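You operate a simulated robot arm through the tools that you are given. There is no shell and no other tool. Be economical: measure what you need, move in short steps, check, and stop when the job is done.

You run a simulated two-armed robot. Do the job below in one go: nothing can be reset, and whatever is moved stays where it is left.

JOB
Put the blue-capped pot from the right half of the bench on the teal plate. Put the pleated filter labelled "L27" from the left half of the bench on the side deck and the pleated filter marked "L31" on the white plate. Take the teal can that says "C21" from the side deck and put it on the lower shelf of the blue rack. Take the lid off the clear jar with a white foot and lay it down on the top of the right crate lid. Take the green rag from the left end of the rear beam and leave it on the top of the right crate lid. Put one of the yellow chain links from the left end of the front beam on the middle of the front beam. Do these in any order. Set down upright: blue-capped pot, pleated filter, teal can.

The check looks at the end state, three seconds after you hand in, the way a careful person would. Anything else that was tipped, shoved, dropped, spilled or broken makes it a failure. A push-on lid holds only when it is set on centred and level and pressed home; a screw cap is set on level and turned clockwise until tight.

ROBOT AND FRAMES
Two 7-joint arms with two-finger parallel grippers on one trunk, on a base that drives. Base frame: it is fixed to the floor where the robot stands at the start and does not move with it; the origin is under the middle of the robot, x ahead of it, y to its left, z up; the surface under the hand at the start is at about z = 85. Units: cm, degrees, N and s.
The left shoulder is at the start at [23.2, 17.1, 100.1], the right one opposite. Places, roughly: blue-capped pot [50, 0, 100]; clear jar with a white foot (6x6x8 cm) [210, -620, 80]; green rag (12x8x3 cm) [210, -760, 50]; lower shelf of the blue rack [80, -150, 80]; middle of the front beam (274x22 cm) [-374, -1060, 48]; pleated filter [75, 75, 100]; side deck [70, 150, 60]; teal can [75, 150, 75]; teal plate (13x9x3 cm) [90, -40, 90]; top of the right crate lid [200, -620, 70]; white plate (13x9x3 cm) [90, 40, 90]; yellow chain link [-375, -775, 50]. Payload 4.4 kg a hand.
The TCP of each hand is the grasp point between the finger pads, 2.3 cm short of the fingertips. In the tool frame z runs along the fingers and y along their closing line. The gripper opens to 9.4 cm. The fingers are 3.8 cm wide and 1 cm thick; the gripper's body (5.4 by 9.6 cm) begins 3.9 cm behind the TCP.
Orientation is that of the tool frame in the base frame, as a unit quaternion [w, x, y, z]. With the fingers straight down and closing along the base's y, the tool's x points along the base's -x, its y along +y and its z along -z.

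CONTROLS
- The arms move only by the tool apply_moves. It takes "left_targets", "right_targets" or both (then of equal length, played together; a hand with none holds still); each is a list of rows, each a list of 7 numbers: the shift along the tool's x, y, z in units of 400 mm (1.0 is 400 mm), then the turn, a rotation vector about the tool's x, y, z in units of 45 degrees (1.0 is 45 degrees), then the gripper command, from -1 (fully open) to 1 (shut), values between in proportion. In form: [[x, y, z, ax, ay, az, fingers], ...]. A call has 1 to 10 rows; each row is the pose to reach, as a shift and turn from the pose commanded when the call began, along the tool's axes at that moment. A call with a number of a shift or a turn outside -1 to 1 is refused whole. Each row takes 0.2 s and may step no farther than 5 cm and 8.6 degrees from the row before; otherwise, or with a gripper value out of range, the whole call is refused. Where a pose cannot be reached the arm comes as near as it can. A force on the tool above 40 N (or 10 N above the force at the start of the call, whichever is more), or a blocked arm, ends the call early, and 0.2 s more pass. Each finger travels about 7.2 cm/s and halts on what it meets, pressing with about 38 N; the grip force reading is that of the motor and also rises with nothing between the fingers. The clock runs only during rows and for 0.2 s after the last one: add rows that repeat a pose to give the fingers time. The reply holds the time, the measured pose of the TCP, the force on the tool along the base axes, the opening and the grip force, in the units named above and with some noise, with the torque about the TCP (base axes, N m) and any sound that the robot's microphone picked up.
- Cameras (640 x 400 px; columns grow to the right, rows downward): "scene" is now at [37.65, 1.61, 118.92]; the picture's right is [0.21, -0.98, 0.00], its down [0.16, 0.03, -0.99] and it looks along [0.97, 0.20, 0.16] (base axes); focal length 214 px, centre (320, 200). "left" rides on the left gripper at [8.6, -1.6, -7.4] in its tool frame; the picture's right is [0.18, 0.98, 0.00], its down [-0.58, 0.11, -0.81] and it looks along [-0.79, 0.15, 0.59] (tool axes); focal length 243 px, centre (320, 200). "right" rides on the right gripper at [8.6, 1.6, -7.4] in its tool frame; the picture's right is [-0.18, 0.98, 0.00], its down [-0.58, -0.11, -0.81] and it looks along [-0.79, -0.15, 0.59] (tool axes); focal length 243 px, centre (320, 200). There is no depth. A picture from a camera that has moved, and an enlarged one, comes with that camera's place and axes in the base frame and with its lens.
- camera(camera): a new picture of that camera. No time passes.
- move_column(by): slides the trunk up (or, below 0, down) by that many cm; the arms and the scene camera ride with it, the base frame stays. It gives what a move gives, with no picture.
- roll_base(legs): drives the robot by 1 to 6 legs, each [ahead, left, turn to the left] in cm, cm and degrees, along the robot's own axes; the way and the turn of a leg run together, so that a leg with both is an arc; at most 150 cm and 180 degrees a leg. The arms and the cameras ride along, it lands a little off, and it stops where it bumps. It gives what a move gives.
- aim_head(pan, tilt): turns the head with the scene camera to pan (to the left, within 80 degrees either way) and tilt (down, from -29 to 69), counted from straight ahead of the robot. It gives what a move gives.
- close_up(camera, box): a new picture of the part [left, top, right, bottom] of that camera's present view, enlarged. No time passes.
- job_done(): hands the job in; it is judged then, once.

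Work in short steps. Places have to be worked out from the pictures, the camera data and where the tool is seen: move nearer, look again, correct. Check each grasp and each placing, and mend what went wrong. You have 196 turns and 172 pictures in all, those below and enlarged ones among them. Open the grippers and draw the arms clear of the work before you hand the job in, unless the task says otherwise; then end with one line.

The tools are called after "Emit:" as a command line: name --argument value ..., lists and objects as JSON in quotes. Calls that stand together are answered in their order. apply_moves: Moves the arms, as the interface text tells. Its arguments: {"type":"object","properties":{"left_targets":{"type":"array"},"right_targets":{"type":"array"}},"required":[]} The other tools are called the same way: move_column (by) slides the trunk up or down; roll_base (legs) drives the base; aim_head (pan, tilt) turns the head that bears the scene camera; camera (camera) takes a picture; close_up (camera, box) takes an enlarged picture of a part of a camera's view; job_done () hands the job in.

At the start:

```text
time: 0.0
left_tcp_pos: [49.58, 41.24, 113.11]
left_tool_rot: [0.001, 0.0, 1.0, -0.001]
left_wrist_force: [-1.3, 0.8, 0.5]
left_moment: [0.01, 0.02, 0.01]
left_finger_gap: 9.38
left_gripper_force: 0.1
right_tcp_pos: [41.03, -0.72, 104.76]
right_tool_rot: [0.004, 0.034, 0.994, -0.102]
right_wrist_force: [73.4, -35.0, -261.1]
right_moment: [-2.92, -17.26, 2.14]
right_finger_gap: 9.42
right_gripper_force: 0.1
trunk travel left (down, up): [-2.5, 36.3]
robot x, y, heading: [-0.21, -0.21, 0.1]
head pan, tilt: [9.9, 68.8]
```

scene: 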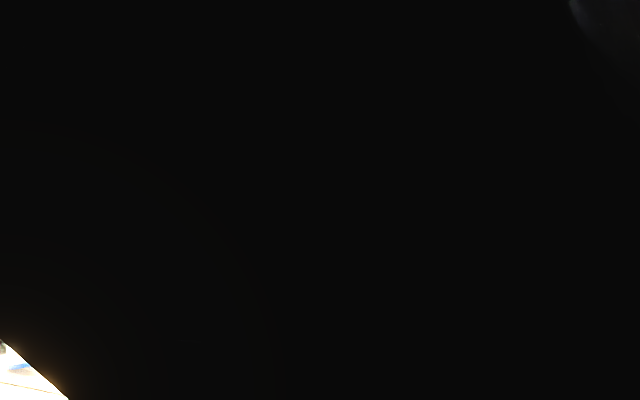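
right: 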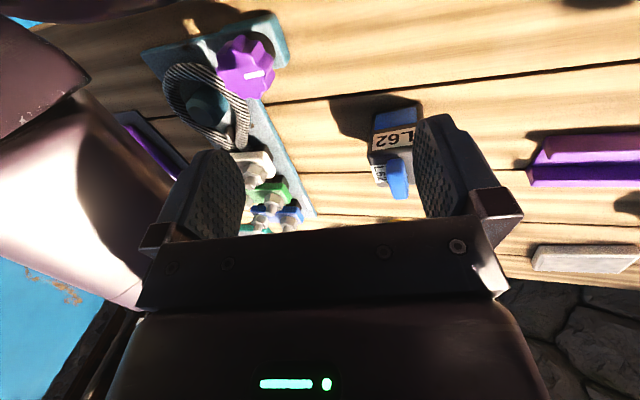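
left: 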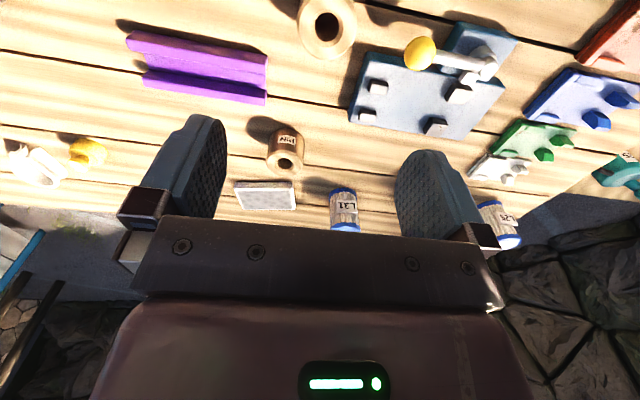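

The scene view is black and the right wrist reads a large force, so the right hand is probably jammed against the head. I'll ease it ahead and to the right, the way the force pushes.

Emit:
apply_moves --right_targets '[[-0.052, -0.0275, 0.015, 0, 0, 0, -1], [-0.104, -0.055, 0.03, 0, 0, 0, -1], [-0.156, -0.0825, 0.044, 0, 0, 0, -1]]'

```text
time: 0.8
left_tcp_pos: [49.61, 41.25, 113.11]
left_tool_rot: [0.0, 0.0, 1.0, 0.0]
left_wrist_force: [-0.2, -0.1, -0.3]
left_moment: [0.01, -0.03, -0.03]
left_finger_gap: 9.41
left_gripper_force: 0.1
right_tcp_pos: [46.67, -4.75, 103.51]
right_tool_rot: [0.008, 0.031, 0.994, -0.106]
right_wrist_force: [-57.2, 31.8, -88.8]
right_moment: [-6.88, -14.12, -0.56]
right_finger_gap: 9.39
right_gripper_force: 0.1
trunk travel left (down, up): [-2.5, 36.3]
robot x, y, heading: [-0.03, -0.15, 0.2]
head pan, tilt: [9.9, 68.8]
```

Still touching something; I'll look before moving further.

Emit:
camera --camera "scene"

Emit:
camera --camera "left"

Emit:
camera --camera "right"

```text
168 pictures are left
camera scene: at [38.48, 1.04, 116.51], right [0.13, -0.99, 0.0], down [-0.11, -0.01, -0.99], along [0.98, 0.13, -0.11], focal length 214 px, centre (320, 200)
```

scene: 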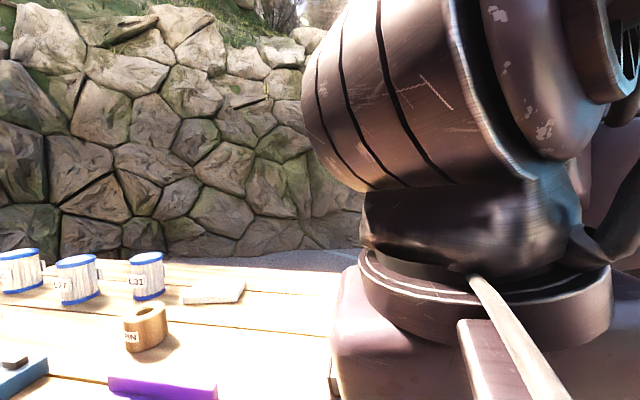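

```text
167 pictures are left
camera left: at [41.01, 39.56, 120.65], right [-0.18, 0.98, 0.0], down [0.58, 0.11, 0.81], along [0.79, 0.15, -0.59], focal length 243 px, centre (320, 200)
```

left: 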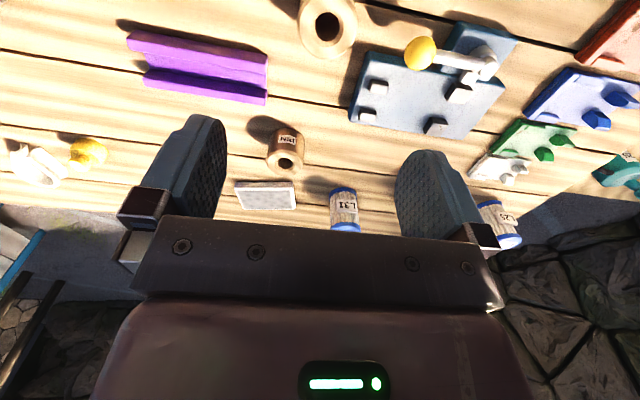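

```text
166 pictures are left
camera right: at [38.19, -1.15, 110.37], right [0.24, 0.95, -0.2], down [0.57, 0.03, 0.82], along [0.79, -0.32, -0.53], focal length 243 px, centre (320, 200)
```

right: 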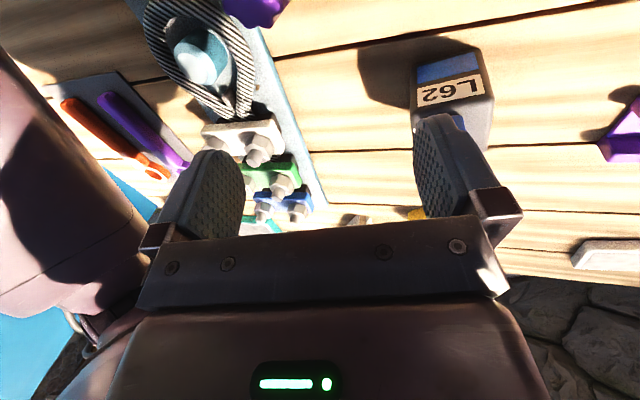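

The head wants to tilt down (68.8°) but the right wrist holds it up. I'll raise the head so it lets go of the arm.

Emit:
aim_head --pan 20 --tilt -10

```text
time: 2.3
left_tcp_pos: [49.5, 41.16, 113.08]
left_tool_rot: [0.0, 0.0, 1.0, 0.0]
left_wrist_force: [-0.1, 0.0, 0.4]
left_moment: [-0.04, 0.0, -0.01]
left_finger_gap: 9.38
left_gripper_force: 0.1
right_tcp_pos: [47.06, -4.69, 103.99]
right_tool_rot: [0.004, 0.034, 0.994, -0.102]
right_wrist_force: [-0.1, -0.4, -0.4]
right_moment: [-0.01, -0.01, -0.01]
right_finger_gap: 9.41
right_gripper_force: 0.2
trunk travel left (down, up): [-2.5, 36.3]
robot x, y, heading: [-0.37, 0.22, -0.2]
head pan, tilt: [20.0, -10.0]
```

The arm is free. I'll move the right hand out to the right and up, and straighten it to point down.

Emit:
apply_moves --right_targets '[[-0.04, -0.099, -0.013, -0.0435, -0.0015, -0.0145, -1], [-0.08, -0.198, -0.026, -0.087, -0.003, -0.029, -1], [-0.12, -0.2975, -0.0395, -0.13, -0.0045, -0.0435, -1], [-0.16, -0.397, -0.053, -0.174, -0.006, -0.058, -1], [-0.2, -0.496, -0.066, -0.2175, -0.0075, -0.0725, -1], [-0.24, -0.595, -0.079, -0.261, -0.009, -0.087, -1], [-0.24, -0.595, -0.079, -0.261, -0.009, -0.087, -1]]'

Emit:
aim_head --pan 0 --tilt 35

Emit:
camera --camera "scene"

Emit:
camera --camera "right"

```text
time: 3.9
left_tcp_pos: [49.65, 41.3, 113.03]
left_tool_rot: [0.0, 0.0, 1.0, 0.001]
left_wrist_force: [-0.4, 0.1, 0.3]
left_moment: [-0.02, -0.03, -0.03]
left_finger_gap: 9.39
left_gripper_force: 0.1
right_tcp_pos: [54.79, -27.94, 111.96]
right_tool_rot: [0.007, -0.002, 1.0, 0.0]
right_wrist_force: [1.2, 0.3, -0.6]
right_moment: [0.0, -0.01, -0.01]
right_finger_gap: 9.39
right_gripper_force: 0.1
trunk travel left (down, up): [-2.5, 36.3]
robot x, y, heading: [0.04, -0.11, 0.0]
head pan, tilt: [20.0, -10.0]
```

```text
time: 5.0
left_tcp_pos: [49.61, 41.23, 113.15]
left_tool_rot: [0.0, 0.0, 1.0, 0.0]
left_wrist_force: [-0.6, 0.7, -0.4]
left_moment: [0.01, 0.01, 0.0]
left_finger_gap: 9.39
left_gripper_force: 0.0
right_tcp_pos: [54.81, -27.91, 112.05]
right_tool_rot: [0.008, -0.001, 1.0, 0.001]
right_wrist_force: [0.9, 0.4, -0.2]
right_moment: [0.03, 0.0, 0.0]
right_finger_gap: 9.42
right_gripper_force: 0.0
trunk travel left (down, up): [-2.5, 36.3]
robot x, y, heading: [0.03, 0.14, 0.0]
head pan, tilt: [0.0, 35.0]
```

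```text
165 pictures are left
camera scene: at [38.15, -0.15, 111.93], right [0.0, -1.0, 0.0], down [-0.57, 0.0, -0.82], along [0.82, 0.0, -0.57], focal length 214 px, centre (320, 200)
```

scene: 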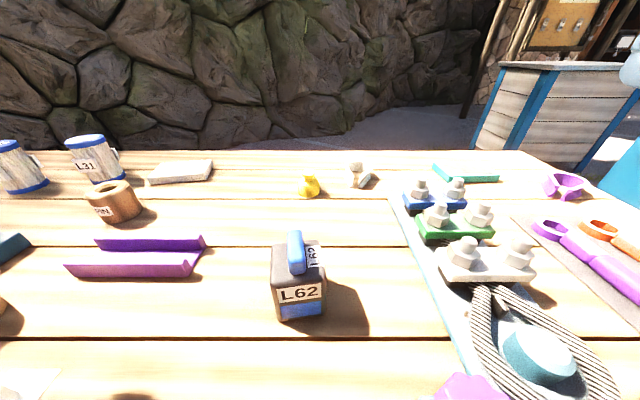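

```text
164 pictures are left
camera right: at [45.99, -26.29, 119.27], right [0.18, 0.98, 0.0], down [0.57, -0.11, 0.82], along [0.8, -0.15, -0.58], focal length 243 px, centre (320, 200)
```

right: 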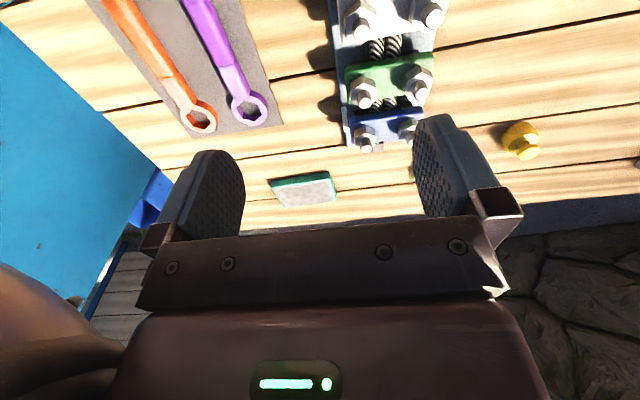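

The arms are free and the view is clear. I'll zoom on the L62 object to see whether it's the blue-capped pot, and on the filters.

Emit:
close_up --camera "scene" --box '[220, 160, 420, 340]'

Emit:
aim_head --pan 45 --tilt 35

Emit:
camera --camera "scene"

Emit:
aim_head --pan -50 --tilt 35

Emit:
camera --camera "scene"

```text
2.22 times, centred on (320, 250) of scene
camera zoom: at [38.15, -0.15, 111.93], right [0.0, -1.0, 0.0], down [-0.57, 0.0, -0.82], along [0.82, 0.0, -0.57], focal length 477 px, centre (320, 89)
```

zoom: 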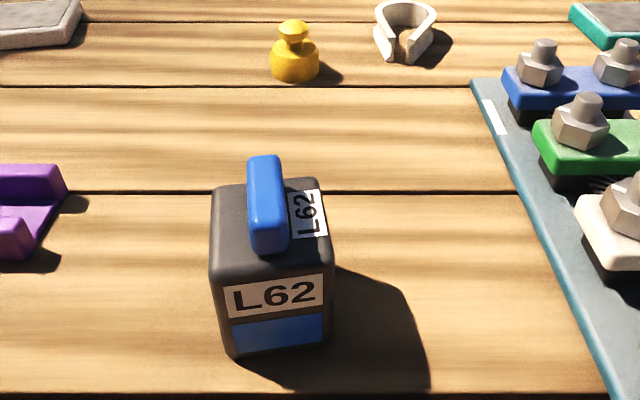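

```text
time: 6.2
left_tcp_pos: [49.55, 41.16, 113.12]
left_tool_rot: [0.0, 0.0, 1.0, 0.0]
left_wrist_force: [0.1, -0.7, -0.6]
left_moment: [0.0, 0.0, 0.05]
left_finger_gap: 9.42
left_gripper_force: 0.1
right_tcp_pos: [54.65, -27.92, 111.99]
right_tool_rot: [0.008, -0.001, 1.0, 0.001]
right_wrist_force: [-0.2, 1.0, -0.5]
right_moment: [0.03, 0.0, 0.01]
right_finger_gap: 9.39
right_gripper_force: 0.0
trunk travel left (down, up): [-2.5, 36.3]
robot x, y, heading: [0.24, 0.21, 0.1]
head pan, tilt: [45.0, 35.0]
```

```text
162 pictures are left
camera scene: at [35.57, 6.07, 111.93], right [0.71, -0.71, 0.0], down [-0.41, -0.41, -0.82], along [0.58, 0.58, -0.57], focal length 214 px, centre (320, 200)
```

scene: 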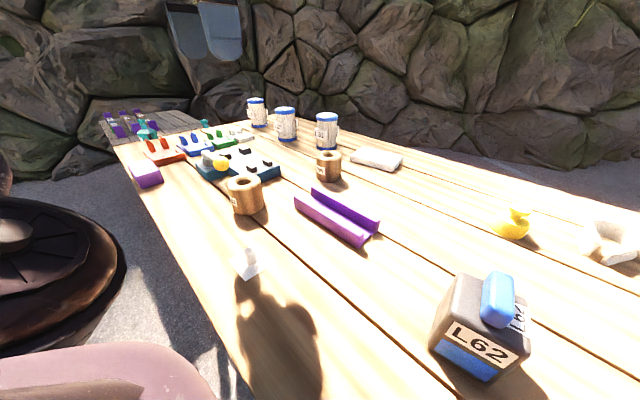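

```text
time: 7.9
left_tcp_pos: [49.59, 41.23, 113.09]
left_tool_rot: [-0.001, 0.001, 1.0, 0.0]
left_wrist_force: [0.5, 0.1, 0.5]
left_moment: [-0.01, 0.0, -0.01]
left_finger_gap: 9.41
left_gripper_force: 0.1
right_tcp_pos: [54.73, -27.97, 112.0]
right_tool_rot: [0.009, -0.001, 1.0, 0.0]
right_wrist_force: [0.2, 0.0, 0.1]
right_moment: [0.01, 0.0, 0.0]
right_finger_gap: 9.36
right_gripper_force: 0.2
trunk travel left (down, up): [-2.5, 36.3]
robot x, y, heading: [0.23, 0.01, -0.2]
head pan, tilt: [-50.0, 35.0]
```

```text
161 pictures are left
camera scene: at [35.01, -6.89, 111.93], right [-0.77, -0.64, 0.0], down [-0.37, 0.44, -0.82], along [0.53, -0.63, -0.57], focal length 214 px, centre (320, 200)
```

scene: 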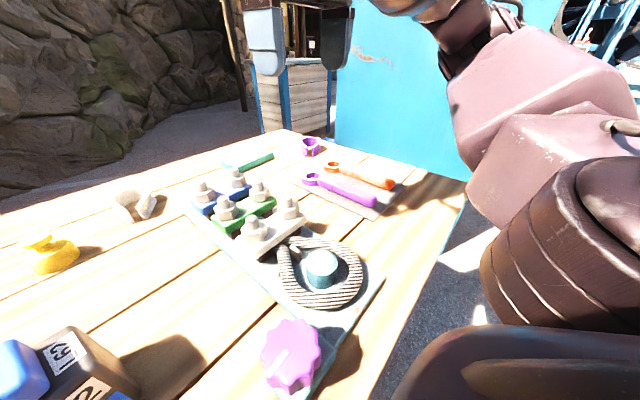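

L62 sits near the pot's given place, but I want an overall view to be sure. I'll raise the trunk and look over the bench.

Emit:
move_column --by 30

Emit:
aim_head --pan -25 --tilt 50

Emit:
camera --camera "scene"

Emit:
aim_head --pan 35 --tilt 45

Emit:
camera --camera "scene"

Emit:
camera --camera "right"

Emit:
camera --camera "left"

```text
time: 10.9
left_tcp_pos: [30.33, 41.26, 156.97]
left_tool_rot: [0.218, 0.001, 0.976, -0.001]
left_wrist_force: [0.3, 0.3, -0.4]
left_moment: [0.03, -0.01, 0.01]
left_finger_gap: 9.37
left_gripper_force: 0.1
right_tcp_pos: [55.09, -27.97, 141.95]
right_tool_rot: [0.007, 0.0, 1.0, -0.001]
right_wrist_force: [-0.5, 0.3, -0.4]
right_moment: [-0.01, -0.02, 0.03]
right_finger_gap: 9.4
right_gripper_force: 0.0
trunk travel left (down, up): [-32.5, 6.3]
robot x, y, heading: [0.23, -0.02, 0.2]
head pan, tilt: [-50.0, 35.0]
```

```text
time: 11.8
left_tcp_pos: [30.21, 41.16, 156.97]
left_tool_rot: [0.219, 0.0, 0.976, -0.001]
left_wrist_force: [-0.6, 0.5, 0.5]
left_moment: [-0.01, 0.0, 0.0]
left_finger_gap: 9.41
left_gripper_force: 0.0
right_tcp_pos: [54.94, -27.81, 141.89]
right_tool_rot: [0.009, -0.001, 1.0, -0.001]
right_wrist_force: [-0.6, 0.5, 0.1]
right_moment: [0.0, 0.01, 0.0]
right_finger_gap: 9.4
right_gripper_force: 0.1
trunk travel left (down, up): [-32.5, 6.3]
robot x, y, heading: [0.03, 0.03, -0.0]
head pan, tilt: [-25.0, 50.0]
```

```text
160 pictures are left
camera scene: at [12.97, -3.41, 144.17], right [-0.42, -0.91, 0.0], down [-0.69, 0.32, -0.64], along [0.58, -0.27, -0.77], focal length 214 px, centre (320, 200)
```

scene: 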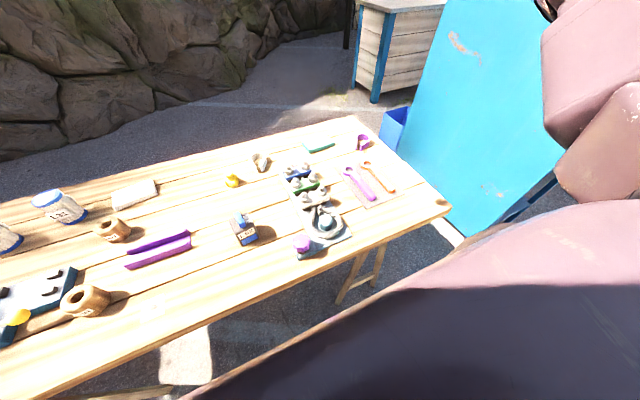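

```text
time: 13.1
left_tcp_pos: [30.3, 41.23, 156.89]
left_tool_rot: [0.219, 0.0, 0.976, -0.001]
left_wrist_force: [0.0, 0.6, 0.2]
left_moment: [0.01, 0.0, 0.02]
left_finger_gap: 9.42
left_gripper_force: 0.1
right_tcp_pos: [54.98, -27.89, 141.96]
right_tool_rot: [0.008, -0.001, 1.0, 0.0]
right_wrist_force: [-0.4, 0.1, 0.5]
right_moment: [0.02, -0.03, -0.01]
right_finger_gap: 9.4
right_gripper_force: 0.0
trunk travel left (down, up): [-32.5, 6.3]
robot x, y, heading: [0.19, 0.07, 0.2]
head pan, tilt: [35.0, 45.0]
```

```text
159 pictures are left
camera scene: at [12.66, 4.51, 144.86], right [0.57, -0.82, 0.0], down [-0.58, -0.41, -0.71], along [0.58, 0.41, -0.71], focal length 214 px, centre (320, 200)
```

scene: 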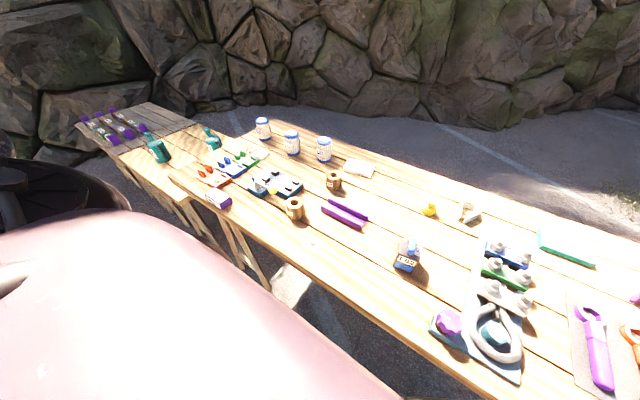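

```text
158 pictures are left
camera right: at [46.25, -26.29, 149.22], right [0.18, 0.98, 0.0], down [0.57, -0.11, 0.82], along [0.8, -0.15, -0.58], focal length 243 px, centre (320, 200)
```

right: 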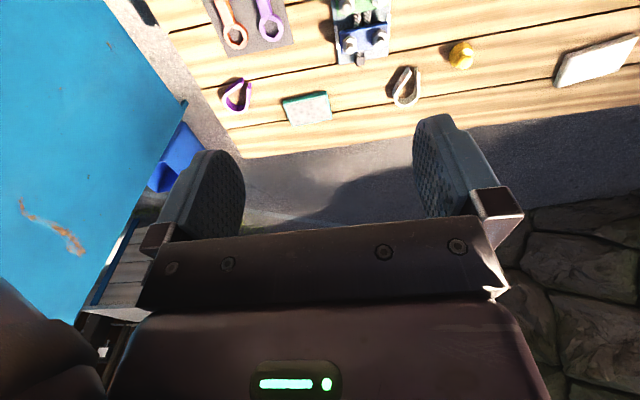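

```text
157 pictures are left
camera left: at [19.39, 39.63, 160.15], right [-0.17, 0.98, -0.08], down [0.18, 0.11, 0.98], along [0.97, 0.15, -0.2], focal length 243 px, centre (320, 200)
```

left: 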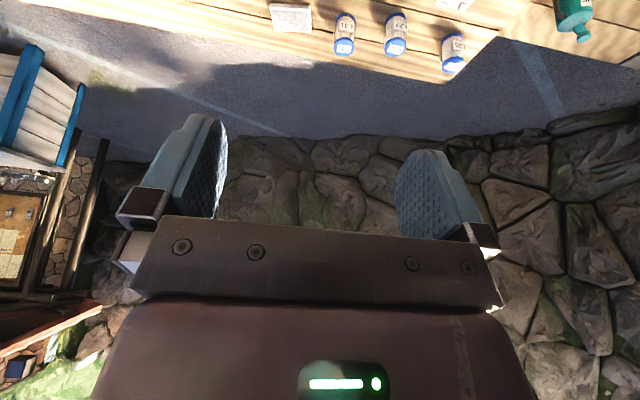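

Only L62 fits the blue-capped pot. Teal plate looks at about (87, -38). I'll bring the trunk back down and approach the pot with the right hand.

Emit:
move_column --by -28

Emit:
aim_head --pan 0 --tilt 45

Emit:
camera --camera "scene"

```text
time: 15.9
left_tcp_pos: [36.69, 41.36, 126.99]
left_tool_rot: [0.149, 0.001, 0.989, -0.002]
left_wrist_force: [-0.9, 0.3, -0.3]
left_moment: [0.01, 0.02, 0.02]
left_finger_gap: 9.38
left_gripper_force: 0.1
right_tcp_pos: [55.0, -27.82, 114.0]
right_tool_rot: [0.009, -0.001, 1.0, 0.001]
right_wrist_force: [-0.4, 0.6, 1.2]
right_moment: [0.0, 0.0, -0.03]
right_finger_gap: 9.39
right_gripper_force: 0.0
trunk travel left (down, up): [-4.5, 34.3]
robot x, y, heading: [0.05, 0.17, -0.1]
head pan, tilt: [35.0, 45.0]
```

```text
time: 16.9
left_tcp_pos: [36.78, 41.3, 126.69]
left_tool_rot: [0.148, 0.0, 0.989, 0.0]
left_wrist_force: [0.1, -0.2, -0.1]
left_moment: [-0.02, -0.01, -0.02]
left_finger_gap: 9.39
left_gripper_force: 0.0
right_tcp_pos: [55.02, -27.86, 114.0]
right_tool_rot: [0.009, -0.001, 1.0, 0.0]
right_wrist_force: [-0.1, -0.4, 0.7]
right_moment: [0.01, -0.01, -0.01]
right_finger_gap: 9.39
right_gripper_force: 0.1
trunk travel left (down, up): [-4.5, 34.3]
robot x, y, heading: [-0.54, 0.18, -0.1]
head pan, tilt: [0.0, 45.0]
```

```text
156 pictures are left
camera scene: at [36.06, -0.14, 112.85], right [0.0, -1.0, 0.0], down [-0.71, 0.0, -0.71], along [0.71, 0.0, -0.71], focal length 214 px, centre (320, 200)
```

scene: 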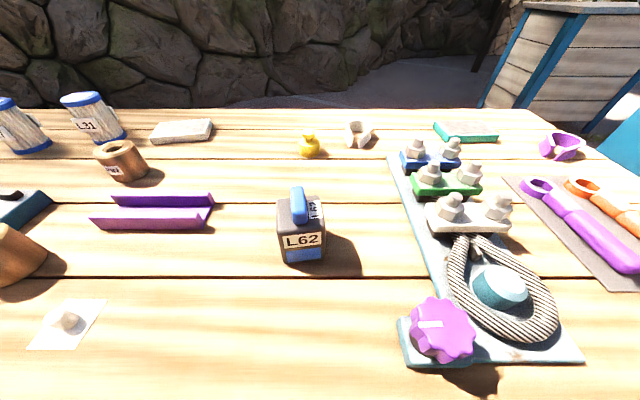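

The pot's body is about 5 cm square with its centre near (54, 2), top near z 93, knob to about 97. I'll lift the head out of the way and bring the right hand above it.

Emit:
aim_head --pan 0 --tilt 0

Emit:
apply_moves --right_targets '[[0.0036, 0.107, 0.036, 0, 0.003, 0, -1], [0.007, 0.2136, 0.071, 0, 0.006, 0, -1], [0.011, 0.32, 0.107, 0, 0.01, 0, -1], [0.014, 0.427, 0.143, 0, 0.013, 0, -1], [0.018, 0.534, 0.179, 0, 0.016, 0, -1], [0.021, 0.641, 0.214, 0, 0.02, 0, -1], [0.025, 0.7475, 0.25, 0, 0.023, 0, -1], [0.025, 0.7475, 0.25, 0, 0.023, 0, -1]]'

Emit:
camera --camera "right"

Emit:
camera --camera "scene"

```text
time: 18.0
left_tcp_pos: [36.7, 41.1, 126.95]
left_tool_rot: [0.148, -0.001, 0.989, -0.001]
left_wrist_force: [-0.5, 0.5, 0.4]
left_moment: [-0.02, 0.0, 0.05]
left_finger_gap: 9.41
left_gripper_force: 0.1
right_tcp_pos: [55.02, -27.94, 113.93]
right_tool_rot: [0.008, -0.001, 1.0, -0.001]
right_wrist_force: [-0.5, -0.4, 0.3]
right_moment: [0.01, 0.03, -0.01]
right_finger_gap: 9.45
right_gripper_force: 0.0
trunk travel left (down, up): [-4.5, 34.3]
robot x, y, heading: [0.04, 0.31, -0.0]
head pan, tilt: [0.0, 0.0]
```

```text
time: 19.8
left_tcp_pos: [36.67, 41.18, 126.84]
left_tool_rot: [0.148, 0.0, 0.989, 0.001]
left_wrist_force: [-0.5, -0.5, -0.8]
left_moment: [0.01, 0.0, 0.0]
left_finger_gap: 9.4
left_gripper_force: 0.1
right_tcp_pos: [53.99, 2.15, 103.78]
right_tool_rot: [0.0, -0.002, 1.0, 0.0]
right_wrist_force: [0.3, -0.1, 0.1]
right_moment: [0.0, 0.01, 0.02]
right_finger_gap: 9.41
right_gripper_force: 0.0
trunk travel left (down, up): [-4.5, 34.3]
robot x, y, heading: [0.1, 0.28, 0.0]
head pan, tilt: [0.0, 0.0]
```

```text
155 pictures are left
camera right: at [45.51, 3.67, 111.24], right [0.18, 0.98, 0.0], down [0.58, -0.11, 0.81], along [0.79, -0.15, -0.59], focal length 243 px, centre (320, 200)
```

right: 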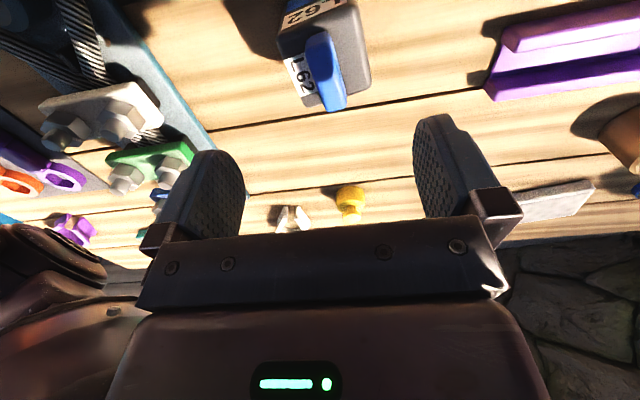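

```text
154 pictures are left
camera scene: at [36.91, -0.2, 119.97], right [0.0, -1.0, 0.0], down [0.0, 0.0, -1.0], along [1.0, 0.0, 0.0], focal length 214 px, centre (320, 200)
```

scene: 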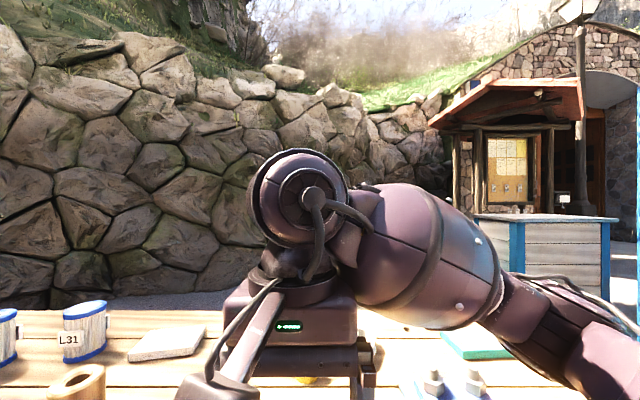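

Wrist view places the pot's centre at about (53.9, 1.9), turned about +5°. I'll turn the hand to match and lower it with open fingers around the body.

Emit:
apply_moves --right_targets '[[0.003, -0.006, 0.09, 0, 0, -0.11, -1], [0.003, -0.006, 0.18, 0, 0, -0.11, -1], [0.003, -0.006, 0.25, 0, 0, -0.11, -1], [0.003, -0.006, 0.275, 0, 0, -0.11, -1]]'

Emit:
camera --camera "right"

```text
time: 20.8
left_tcp_pos: [36.74, 41.31, 126.93]
left_tool_rot: [0.149, 0.0, 0.989, -0.002]
left_wrist_force: [0.3, -0.2, 0.5]
left_moment: [0.0, 0.02, 0.0]
left_finger_gap: 9.39
left_gripper_force: 0.0
right_tcp_pos: [54.12, 1.78, 93.01]
right_tool_rot: [0.0, -0.044, 0.999, 0.0]
right_wrist_force: [0.2, -0.2, 0.3]
right_moment: [0.0, 0.0, 0.01]
right_finger_gap: 9.42
right_gripper_force: 0.2
trunk travel left (down, up): [-4.5, 34.3]
robot x, y, heading: [0.05, 0.22, 0.2]
head pan, tilt: [0.0, 0.0]
```

```text
153 pictures are left
camera right: at [45.3, 2.64, 100.36], right [0.1, 1.0, 0.0], down [0.59, -0.06, 0.81], along [0.8, -0.08, -0.59], focal length 243 px, centre (320, 200)
```

right: 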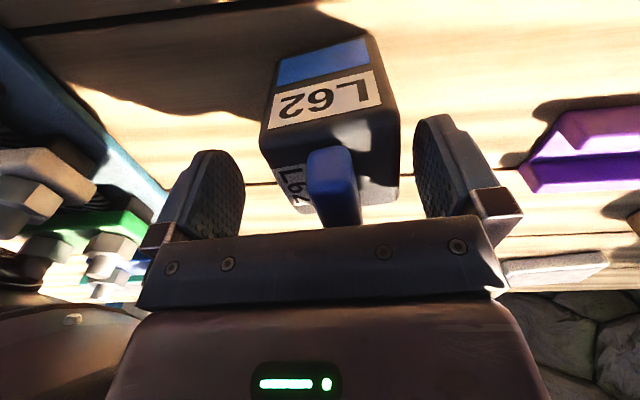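

The body is between the fingers with clear room on both sides. Closing.

Emit:
apply_moves --right_targets '[[0, 0, 0, 0, 0, 0, 0.1], [0, 0, 0, 0, 0, 0, 0.3], [0, 0, 0, 0, 0, 0, 1], [0, 0, 0, 0, 0, 0, 1]]'

Emit:
apply_moves --right_targets '[[0, 0, -0.05, 0, 0, 0, 1], [0, 0, -0.125, 0, 0, 0, 1], [0, 0, -0.225, 0, 0, 0, 1], [0, 0, -0.3, 0, 0, 0, 1]]'

Emit:
camera --camera "right"

```text
time: 21.8
left_tcp_pos: [36.63, 41.29, 126.82]
left_tool_rot: [0.148, 0.0, 0.989, -0.001]
left_wrist_force: [-0.3, 0.0, -0.3]
left_moment: [0.0, 0.03, 0.0]
left_finger_gap: 9.39
left_gripper_force: 0.1
right_tcp_pos: [54.01, 1.81, 92.88]
right_tool_rot: [-0.001, -0.044, 0.999, 0.0]
right_wrist_force: [-0.4, 0.0, 0.5]
right_moment: [0.09, -0.03, 0.01]
right_finger_gap: 5.98
right_gripper_force: 38.5
trunk travel left (down, up): [-4.5, 34.3]
robot x, y, heading: [0.22, 0.12, -0.0]
head pan, tilt: [0.0, 0.0]
```

```text
time: 22.8
left_tcp_pos: [36.68, 41.27, 126.86]
left_tool_rot: [0.148, 0.001, 0.989, -0.001]
left_wrist_force: [-0.1, 1.0, 0.0]
left_moment: [-0.02, 0.04, -0.02]
left_finger_gap: 9.42
left_gripper_force: 0.1
right_tcp_pos: [53.75, 1.87, 104.83]
right_tool_rot: [-0.001, -0.044, 0.999, 0.0]
right_wrist_force: [-0.2, 0.6, -2.3]
right_moment: [-0.01, 0.0, 0.0]
right_finger_gap: 5.98
right_gripper_force: 38.2
trunk travel left (down, up): [-4.5, 34.3]
robot x, y, heading: [0.03, 0.07, -0.1]
head pan, tilt: [0.0, 0.0]
```

```text
152 pictures are left
camera right: at [45.13, 2.7, 112.22], right [0.1, 1.0, 0.0], down [0.59, -0.06, 0.81], along [0.8, -0.08, -0.59], focal length 243 px, centre (320, 200)
```

right: 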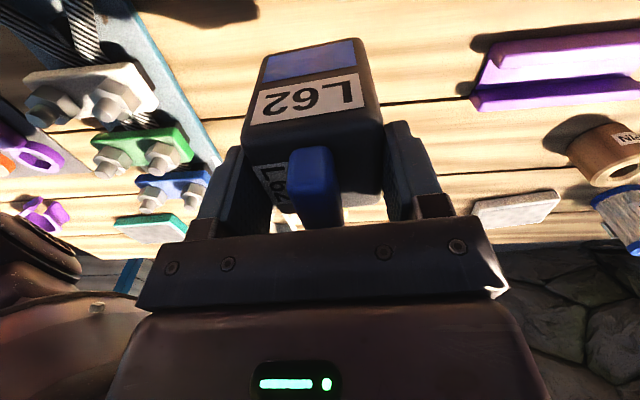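

Pot is held (gap 5.98). I'll carry it at height toward the teal plate.

Emit:
apply_moves --right_targets '[[-0.058, -0.093, -0.02, 0, 0, 0, 1], [-0.115, -0.185, -0.04, 0, 0, 0, 1], [-0.173, -0.278, -0.06, 0, 0, 0, 1], [-0.231, -0.371, -0.08, 0, 0, 0, 1], [-0.288, -0.463, -0.08, 0, 0, 0, 1], [-0.346, -0.556, -0.08, 0, 0, 0, 1], [-0.404, -0.649, -0.08, 0, 0, 0, 1], [-0.461, -0.742, -0.08, 0, 0, 0, 1], [-0.519, -0.834, -0.08, 0, 0, 0, 1], [-0.577, -0.927, -0.08, 0, 0, 0, 1]]'

Emit:
aim_head --pan -20 --tilt 30

Emit:
camera --camera "right"

Emit:
camera --camera "scene"

```text
time: 25.0
left_tcp_pos: [36.88, 41.24, 126.91]
left_tool_rot: [0.148, 0.001, 0.989, -0.001]
left_wrist_force: [-0.1, 0.0, -0.1]
left_moment: [0.01, -0.01, 0.01]
left_finger_gap: 9.41
left_gripper_force: 0.1
right_tcp_pos: [80.37, -33.16, 107.87]
right_tool_rot: [0.0, -0.044, 0.999, 0.0]
right_wrist_force: [0.3, 0.0, -3.2]
right_moment: [0.0, 0.03, 0.0]
right_finger_gap: 5.98
right_gripper_force: 37.9
trunk travel left (down, up): [-4.5, 34.3]
robot x, y, heading: [-0.26, -0.13, 0.2]
head pan, tilt: [0.0, 0.0]
```

```text
time: 26.0
left_tcp_pos: [36.77, 41.11, 126.87]
left_tool_rot: [0.147, 0.001, 0.989, -0.001]
left_wrist_force: [-0.2, 0.7, -0.3]
left_moment: [-0.03, 0.02, 0.0]
left_finger_gap: 9.41
left_gripper_force: 0.0
right_tcp_pos: [80.16, -33.04, 108.04]
right_tool_rot: [-0.001, -0.044, 0.999, 0.0]
right_wrist_force: [-0.1, 0.1, -2.2]
right_moment: [-0.02, 0.02, 0.01]
right_finger_gap: 5.96
right_gripper_force: 38.3
trunk travel left (down, up): [-4.5, 34.3]
robot x, y, heading: [-0.09, -0.1, 0.0]
head pan, tilt: [-20.0, 30.0]
```

```text
151 pictures are left
camera right: at [71.57, -32.25, 115.48], right [0.1, 1.0, 0.0], down [0.59, -0.06, 0.81], along [0.8, -0.08, -0.59], focal length 243 px, centre (320, 200)
```

right: 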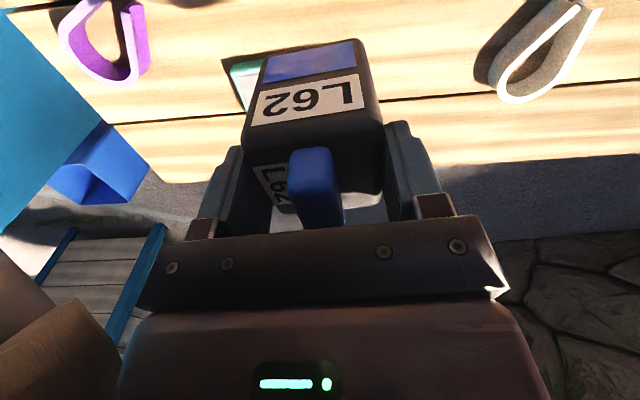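

```text
150 pictures are left
camera scene: at [36.45, -3.24, 115.11], right [-0.34, -0.94, 0.0], down [-0.47, 0.17, -0.87], along [0.81, -0.3, -0.5], focal length 214 px, centre (320, 200)
```

scene: 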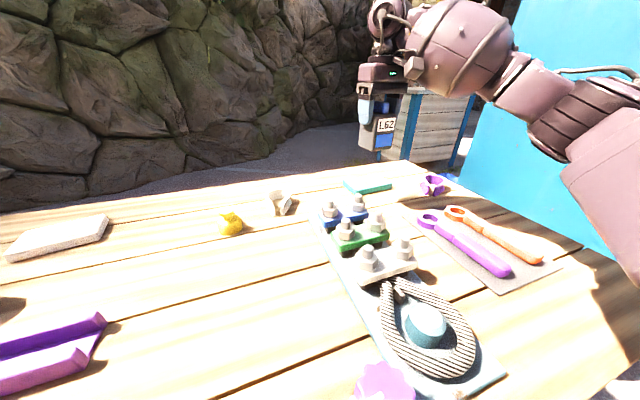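

Both views show the plate beneath; I'll zoom to fix its corners.

Emit:
close_up --camera "scene" --box '[320, 150, 420, 212]'

```text
6.40 times, centred on (370, 181) of scene
camera zoom: at [36.45, -3.24, 115.11], right [-0.34, -0.94, 0.0], down [-0.47, 0.17, -0.87], along [0.81, -0.3, -0.5], focal length 1373 px, centre (0, 322)
```

zoom: 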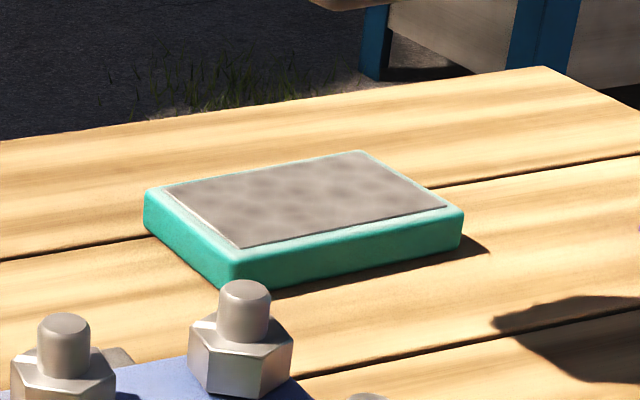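

The plate top is at about z 86.6, its centre near (88, -38.2). I'll go above it and lower to just short of contact.

Emit:
apply_moves --right_targets '[[-0.092, -0.074, 0, 0, 0, 0, 1], [-0.184, -0.147, 0, 0, 0, 0, 1], [-0.184, -0.147, 0.08, 0, 0, 0, 1], [-0.184, -0.147, 0.16, 0, 0, 0, 1], [-0.184, -0.147, 0.24, 0, 0, 0, 1], [-0.184, -0.147, 0.29, 0, 0, 0, 1], [-0.184, -0.147, 0.29, 0, 0, 0, 1]]'

Emit:
close_up --camera "scene" --box '[320, 110, 460, 212]'

Emit:
camera --camera "right"

```text
time: 27.6
left_tcp_pos: [36.75, 41.19, 126.72]
left_tool_rot: [0.149, 0.0, 0.989, 0.0]
left_wrist_force: [0.5, -0.2, -0.7]
left_moment: [0.0, 0.04, 0.02]
left_finger_gap: 9.39
left_gripper_force: 0.0
right_tcp_pos: [88.18, -38.42, 96.48]
right_tool_rot: [0.0, -0.044, 0.999, 0.0]
right_wrist_force: [0.7, 0.1, -2.6]
right_moment: [-0.04, 0.02, -0.02]
right_finger_gap: 5.95
right_gripper_force: 38.4
trunk travel left (down, up): [-4.5, 34.3]
robot x, y, heading: [-0.18, 0.25, 0.0]
head pan, tilt: [-20.0, 30.0]
```

```text
3.92 times, centred on (390, 161) of scene
camera zoom: at [36.43, -3.25, 115.12], right [-0.34, -0.94, 0.0], down [-0.47, 0.17, -0.87], along [0.81, -0.3, -0.5], focal length 841 px, centre (46, 353)
```

zoom: 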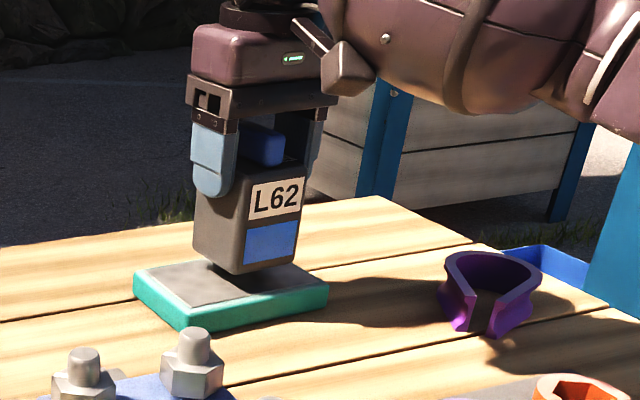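

```text
147 pictures are left
camera right: at [79.51, -37.48, 103.98], right [0.1, 1.0, 0.0], down [0.59, -0.06, 0.81], along [0.8, -0.08, -0.59], focal length 243 px, centre (320, 200)
```

right: 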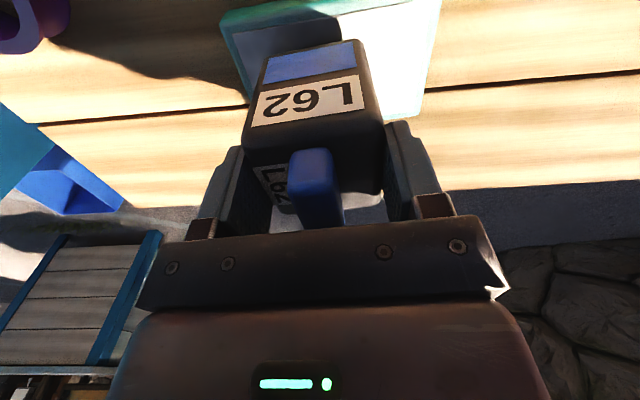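

The pot hangs ~2 cm above the plate, nearly centred. Lowering the rest in small steps.

Emit:
apply_moves --right_targets '[[-0.001, 0.013, 0.02, 0, 0, 0, 1], [-0.001, 0.013, 0.035, 0, 0, 0, 1], [-0.001, 0.013, 0.043, 0, 0, 0, 1], [-0.001, 0.013, 0.043, 0, 0, 0, 1]]'

Emit:
close_up --camera "scene" --box '[320, 110, 460, 212]'

```text
time: 28.6
left_tcp_pos: [36.63, 41.26, 126.95]
left_tool_rot: [0.15, -0.001, 0.989, -0.001]
left_wrist_force: [0.4, 0.5, 0.0]
left_moment: [0.03, 0.01, 0.01]
left_finger_gap: 9.41
left_gripper_force: 0.1
right_tcp_pos: [87.98, -37.74, 95.13]
right_tool_rot: [0.003, -0.045, 0.999, 0.0]
right_wrist_force: [6.2, -2.6, 15.8]
right_moment: [-0.16, 0.02, 0.09]
right_finger_gap: 5.99
right_gripper_force: 38.4
trunk travel left (down, up): [-4.5, 34.3]
robot x, y, heading: [0.04, -0.0, 0.0]
head pan, tilt: [-20.0, 30.0]
```

```text
3.92 times, centred on (390, 161) of scene
camera zoom: at [36.31, -3.2, 115.21], right [-0.34, -0.94, 0.0], down [-0.47, 0.17, -0.87], along [0.81, -0.3, -0.5], focal length 841 px, centre (46, 353)
```

zoom: 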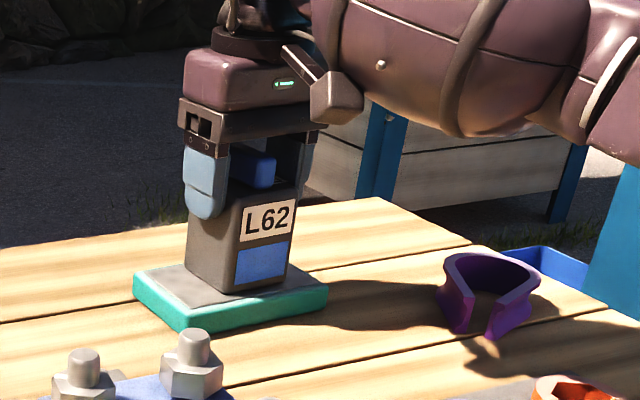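

Contact made (16 N up) and it stands on the plate. Release and lift straight up.

Emit:
apply_moves --right_targets '[[0, 0, -0.004, 0, 0, 0, 0], [0, 0, -0.004, 0, 0, 0, -1], [0, 0, -0.004, 0, 0, 0, -1], [0, 0, -0.08, 0, 0, 0, -1], [0, 0, -0.18, 0, 0, 0, -1], [0, 0, -0.3, 0, 0, 0, -1], [0.1, 0, -0.38, 0, 0, 0, -1], [0.2, 0, -0.4, 0, 0, 0, -1]]'

Emit:
close_up --camera "scene" --box '[320, 110, 460, 212]'

```text
refused: row 7 steps farther than a row can; nothing moved
```

```text
3.92 times, centred on (390, 161) of scene
camera zoom: at [36.31, -3.2, 115.21], right [-0.34, -0.94, 0.0], down [-0.47, 0.17, -0.87], along [0.81, -0.3, -0.5], focal length 841 px, centre (46, 353)
```

zoom: 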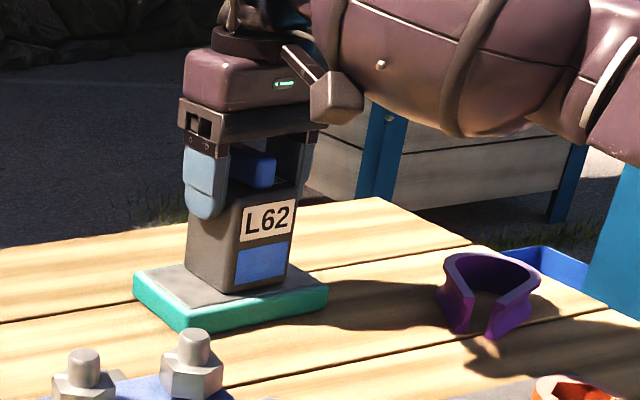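

A step was too long; same move with shorter steps.

Emit:
apply_moves --right_targets '[[0, 0, -0.004, 0, 0, 0, 0], [0, 0, -0.004, 0, 0, 0, -1], [0, 0, -0.004, 0, 0, 0, -1], [0, 0, -0.08, 0, 0, 0, -1], [0, 0, -0.18, 0, 0, 0, -1], [0, 0, -0.3, 0, 0, 0, -1], [0.08, 0, -0.36, 0, 0, 0, -1], [0.18, 0, -0.4, 0, 0, 0, -1]]'

Emit:
close_up --camera "scene" --box '[320, 110, 460, 212]'

```text
time: 30.4
left_tcp_pos: [36.62, 41.14, 126.96]
left_tool_rot: [0.149, -0.001, 0.989, -0.001]
left_wrist_force: [-0.2, -1.3, -0.6]
left_moment: [-0.02, -0.03, 0.0]
left_finger_gap: 9.4
left_gripper_force: 0.0
right_tcp_pos: [81.03, -38.36, 110.97]
right_tool_rot: [0.0, -0.045, 0.999, 0.0]
right_wrist_force: [-0.2, 0.1, -0.2]
right_moment: [0.02, 0.01, 0.0]
right_finger_gap: 9.4
right_gripper_force: 0.0
trunk travel left (down, up): [-4.5, 34.3]
robot x, y, heading: [0.28, -0.16, -0.1]
head pan, tilt: [-20.0, 30.0]
```

```text
3.92 times, centred on (390, 161) of scene
camera zoom: at [36.31, -3.25, 115.18], right [-0.34, -0.94, 0.0], down [-0.47, 0.17, -0.87], along [0.81, -0.3, -0.5], focal length 841 px, centre (46, 353)
```

zoom: 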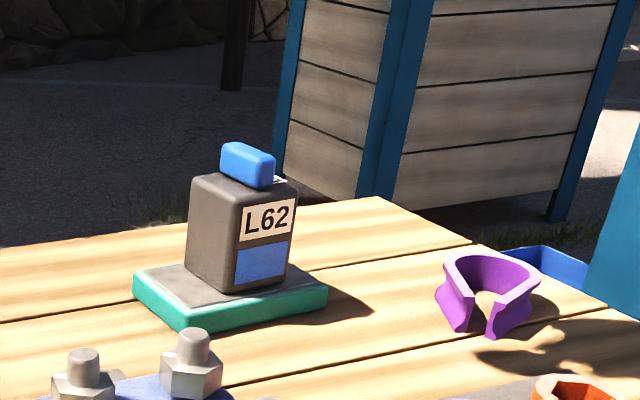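

The pot stands upright on the teal plate. Now I'll straighten the left hand over the filters, tuck the right hand back, and look at the left side.

Emit:
apply_moves --left_targets '[[-0.076, -0.004, 0.084, 0, 0.063, 0, -1], [-0.152, -0.008, 0.168, 0, 0.126, 0, -1], [-0.228, -0.0125, 0.2525, 0, 0.189, 0, -1], [-0.305, -0.017, 0.337, 0, 0.252, 0, -1], [-0.381, -0.021, 0.421, 0, 0.315, 0, -1], [-0.457, -0.025, 0.505, 0, 0.378, 0, -1], [-0.457, -0.025, 0.505, 0, 0.378, 0, -1]]' --right_targets '[[0.1, 0.04, -0.01, 0, 0, 0.02, -1], [0.2, 0.08, -0.02, 0, 0, 0.04, -1], [0.3, 0.12, -0.03, 0, 0, 0.06, -1], [0.4, 0.16, -0.03, 0, 0, 0.08, -1], [0.5, 0.2, -0.03, 0, 0, 0.1, -1], [0.6, 0.24, -0.03, 0, 0, 0.11, -1], [0.65, 0.26, -0.03, 0, 0, 0.11, -1]]'

Emit:
aim_head --pan 35 --tilt 25

Emit:
camera --camera "scene"

Emit:
camera --camera "left"

```text
time: 32.0
left_tcp_pos: [60.13, 40.46, 112.99]
left_tool_rot: [0.001, 0.0, 1.0, -0.001]
left_wrist_force: [0.5, 0.2, 0.7]
left_moment: [-0.02, -0.03, 0.01]
left_finger_gap: 9.4
left_gripper_force: 0.0
right_tcp_pos: [53.88, -30.4, 111.99]
right_tool_rot: [0.0, -0.001, 1.0, -0.002]
right_wrist_force: [0.0, -0.1, 0.8]
right_moment: [0.0, -0.01, -0.02]
right_finger_gap: 9.4
right_gripper_force: 0.0
trunk travel left (down, up): [-4.5, 34.3]
robot x, y, heading: [-0.4, -0.05, -0.0]
head pan, tilt: [-20.0, 30.0]
```

```text
time: 33.2
left_tcp_pos: [60.16, 40.44, 112.99]
left_tool_rot: [0.0, 0.0, 1.0, -0.001]
left_wrist_force: [0.1, -0.3, 0.5]
left_moment: [0.02, 0.0, 0.02]
left_finger_gap: 9.4
left_gripper_force: 0.0
right_tcp_pos: [53.96, -30.47, 111.93]
right_tool_rot: [-0.001, -0.001, 1.0, 0.001]
right_wrist_force: [-0.8, -0.4, 1.3]
right_moment: [-0.01, -0.02, -0.04]
right_finger_gap: 9.41
right_gripper_force: 0.0
trunk travel left (down, up): [-4.5, 34.3]
robot x, y, heading: [0.2, 0.15, -0.4]
head pan, tilt: [35.0, 25.0]
```

```text
143 pictures are left
camera scene: at [35.48, 5.13, 115.91], right [0.57, -0.82, 0.0], down [-0.35, -0.24, -0.91], along [0.74, 0.52, -0.42], focal length 214 px, centre (320, 200)
```

scene: 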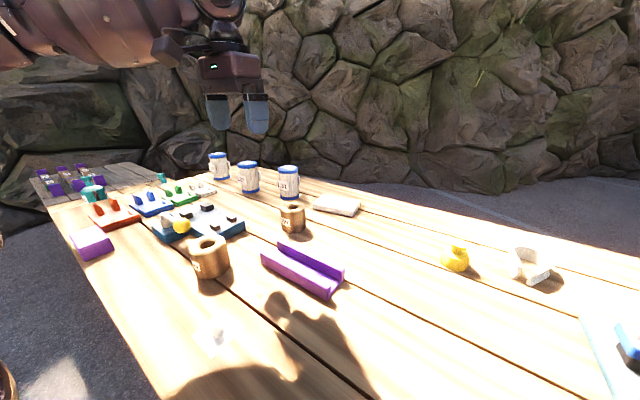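

```text
142 pictures are left
camera left: at [51.6, 38.82, 120.47], right [-0.18, 0.98, 0.0], down [0.58, 0.11, 0.81], along [0.79, 0.15, -0.59], focal length 243 px, centre (320, 200)
```

left: 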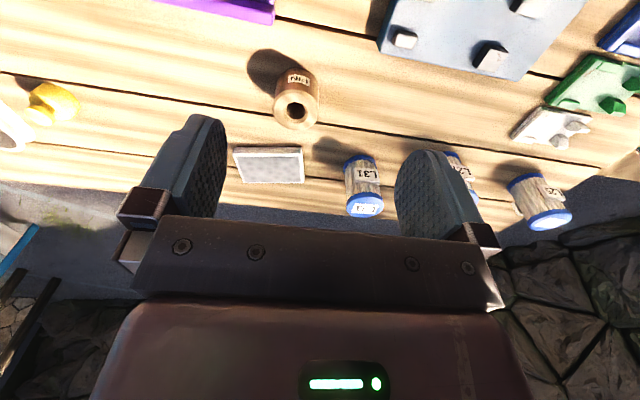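

Emit:
close_up --camera "scene" --box '[190, 140, 380, 240]'

Emit:
close_up --camera "left" --box '[220, 120, 600, 240]'

Emit:
close_up --camera "scene" --box '[20, 150, 220, 270]'

```text
3.37 times, centred on (285, 190) of scene
camera zoom: at [35.48, 5.13, 115.91], right [0.57, -0.82, 0.0], down [-0.35, -0.24, -0.91], along [0.74, 0.52, -0.42], focal length 722 px, centre (438, 234)
```

zoom: 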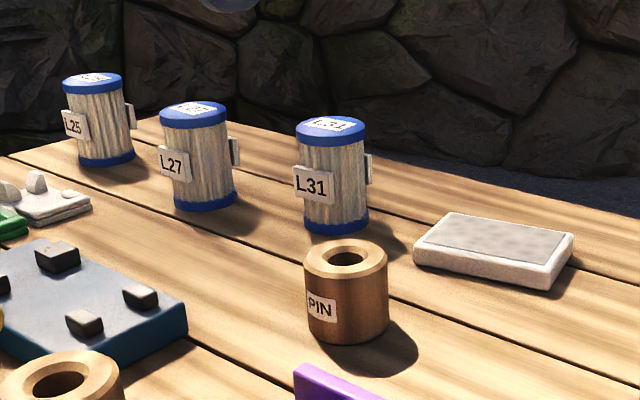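

```text
1.68 times, centred on (410, 180) of left
camera zoom: at [51.6, 38.82, 120.47], right [-0.18, 0.98, 0.0], down [0.58, 0.11, 0.81], along [0.79, 0.15, -0.59], focal length 409 px, centre (168, 234)
```

zoom: 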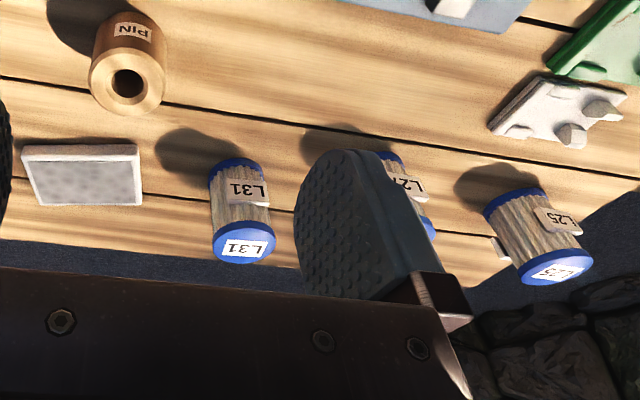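

```text
3.20 times, centred on (120, 210) of scene
camera zoom: at [35.48, 5.13, 115.91], right [0.57, -0.82, 0.0], down [-0.35, -0.24, -0.91], along [0.74, 0.52, -0.42], focal length 686 px, centre (960, 168)
```

zoom: 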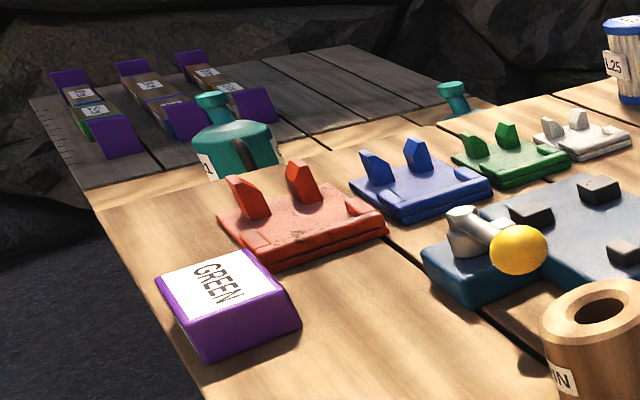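

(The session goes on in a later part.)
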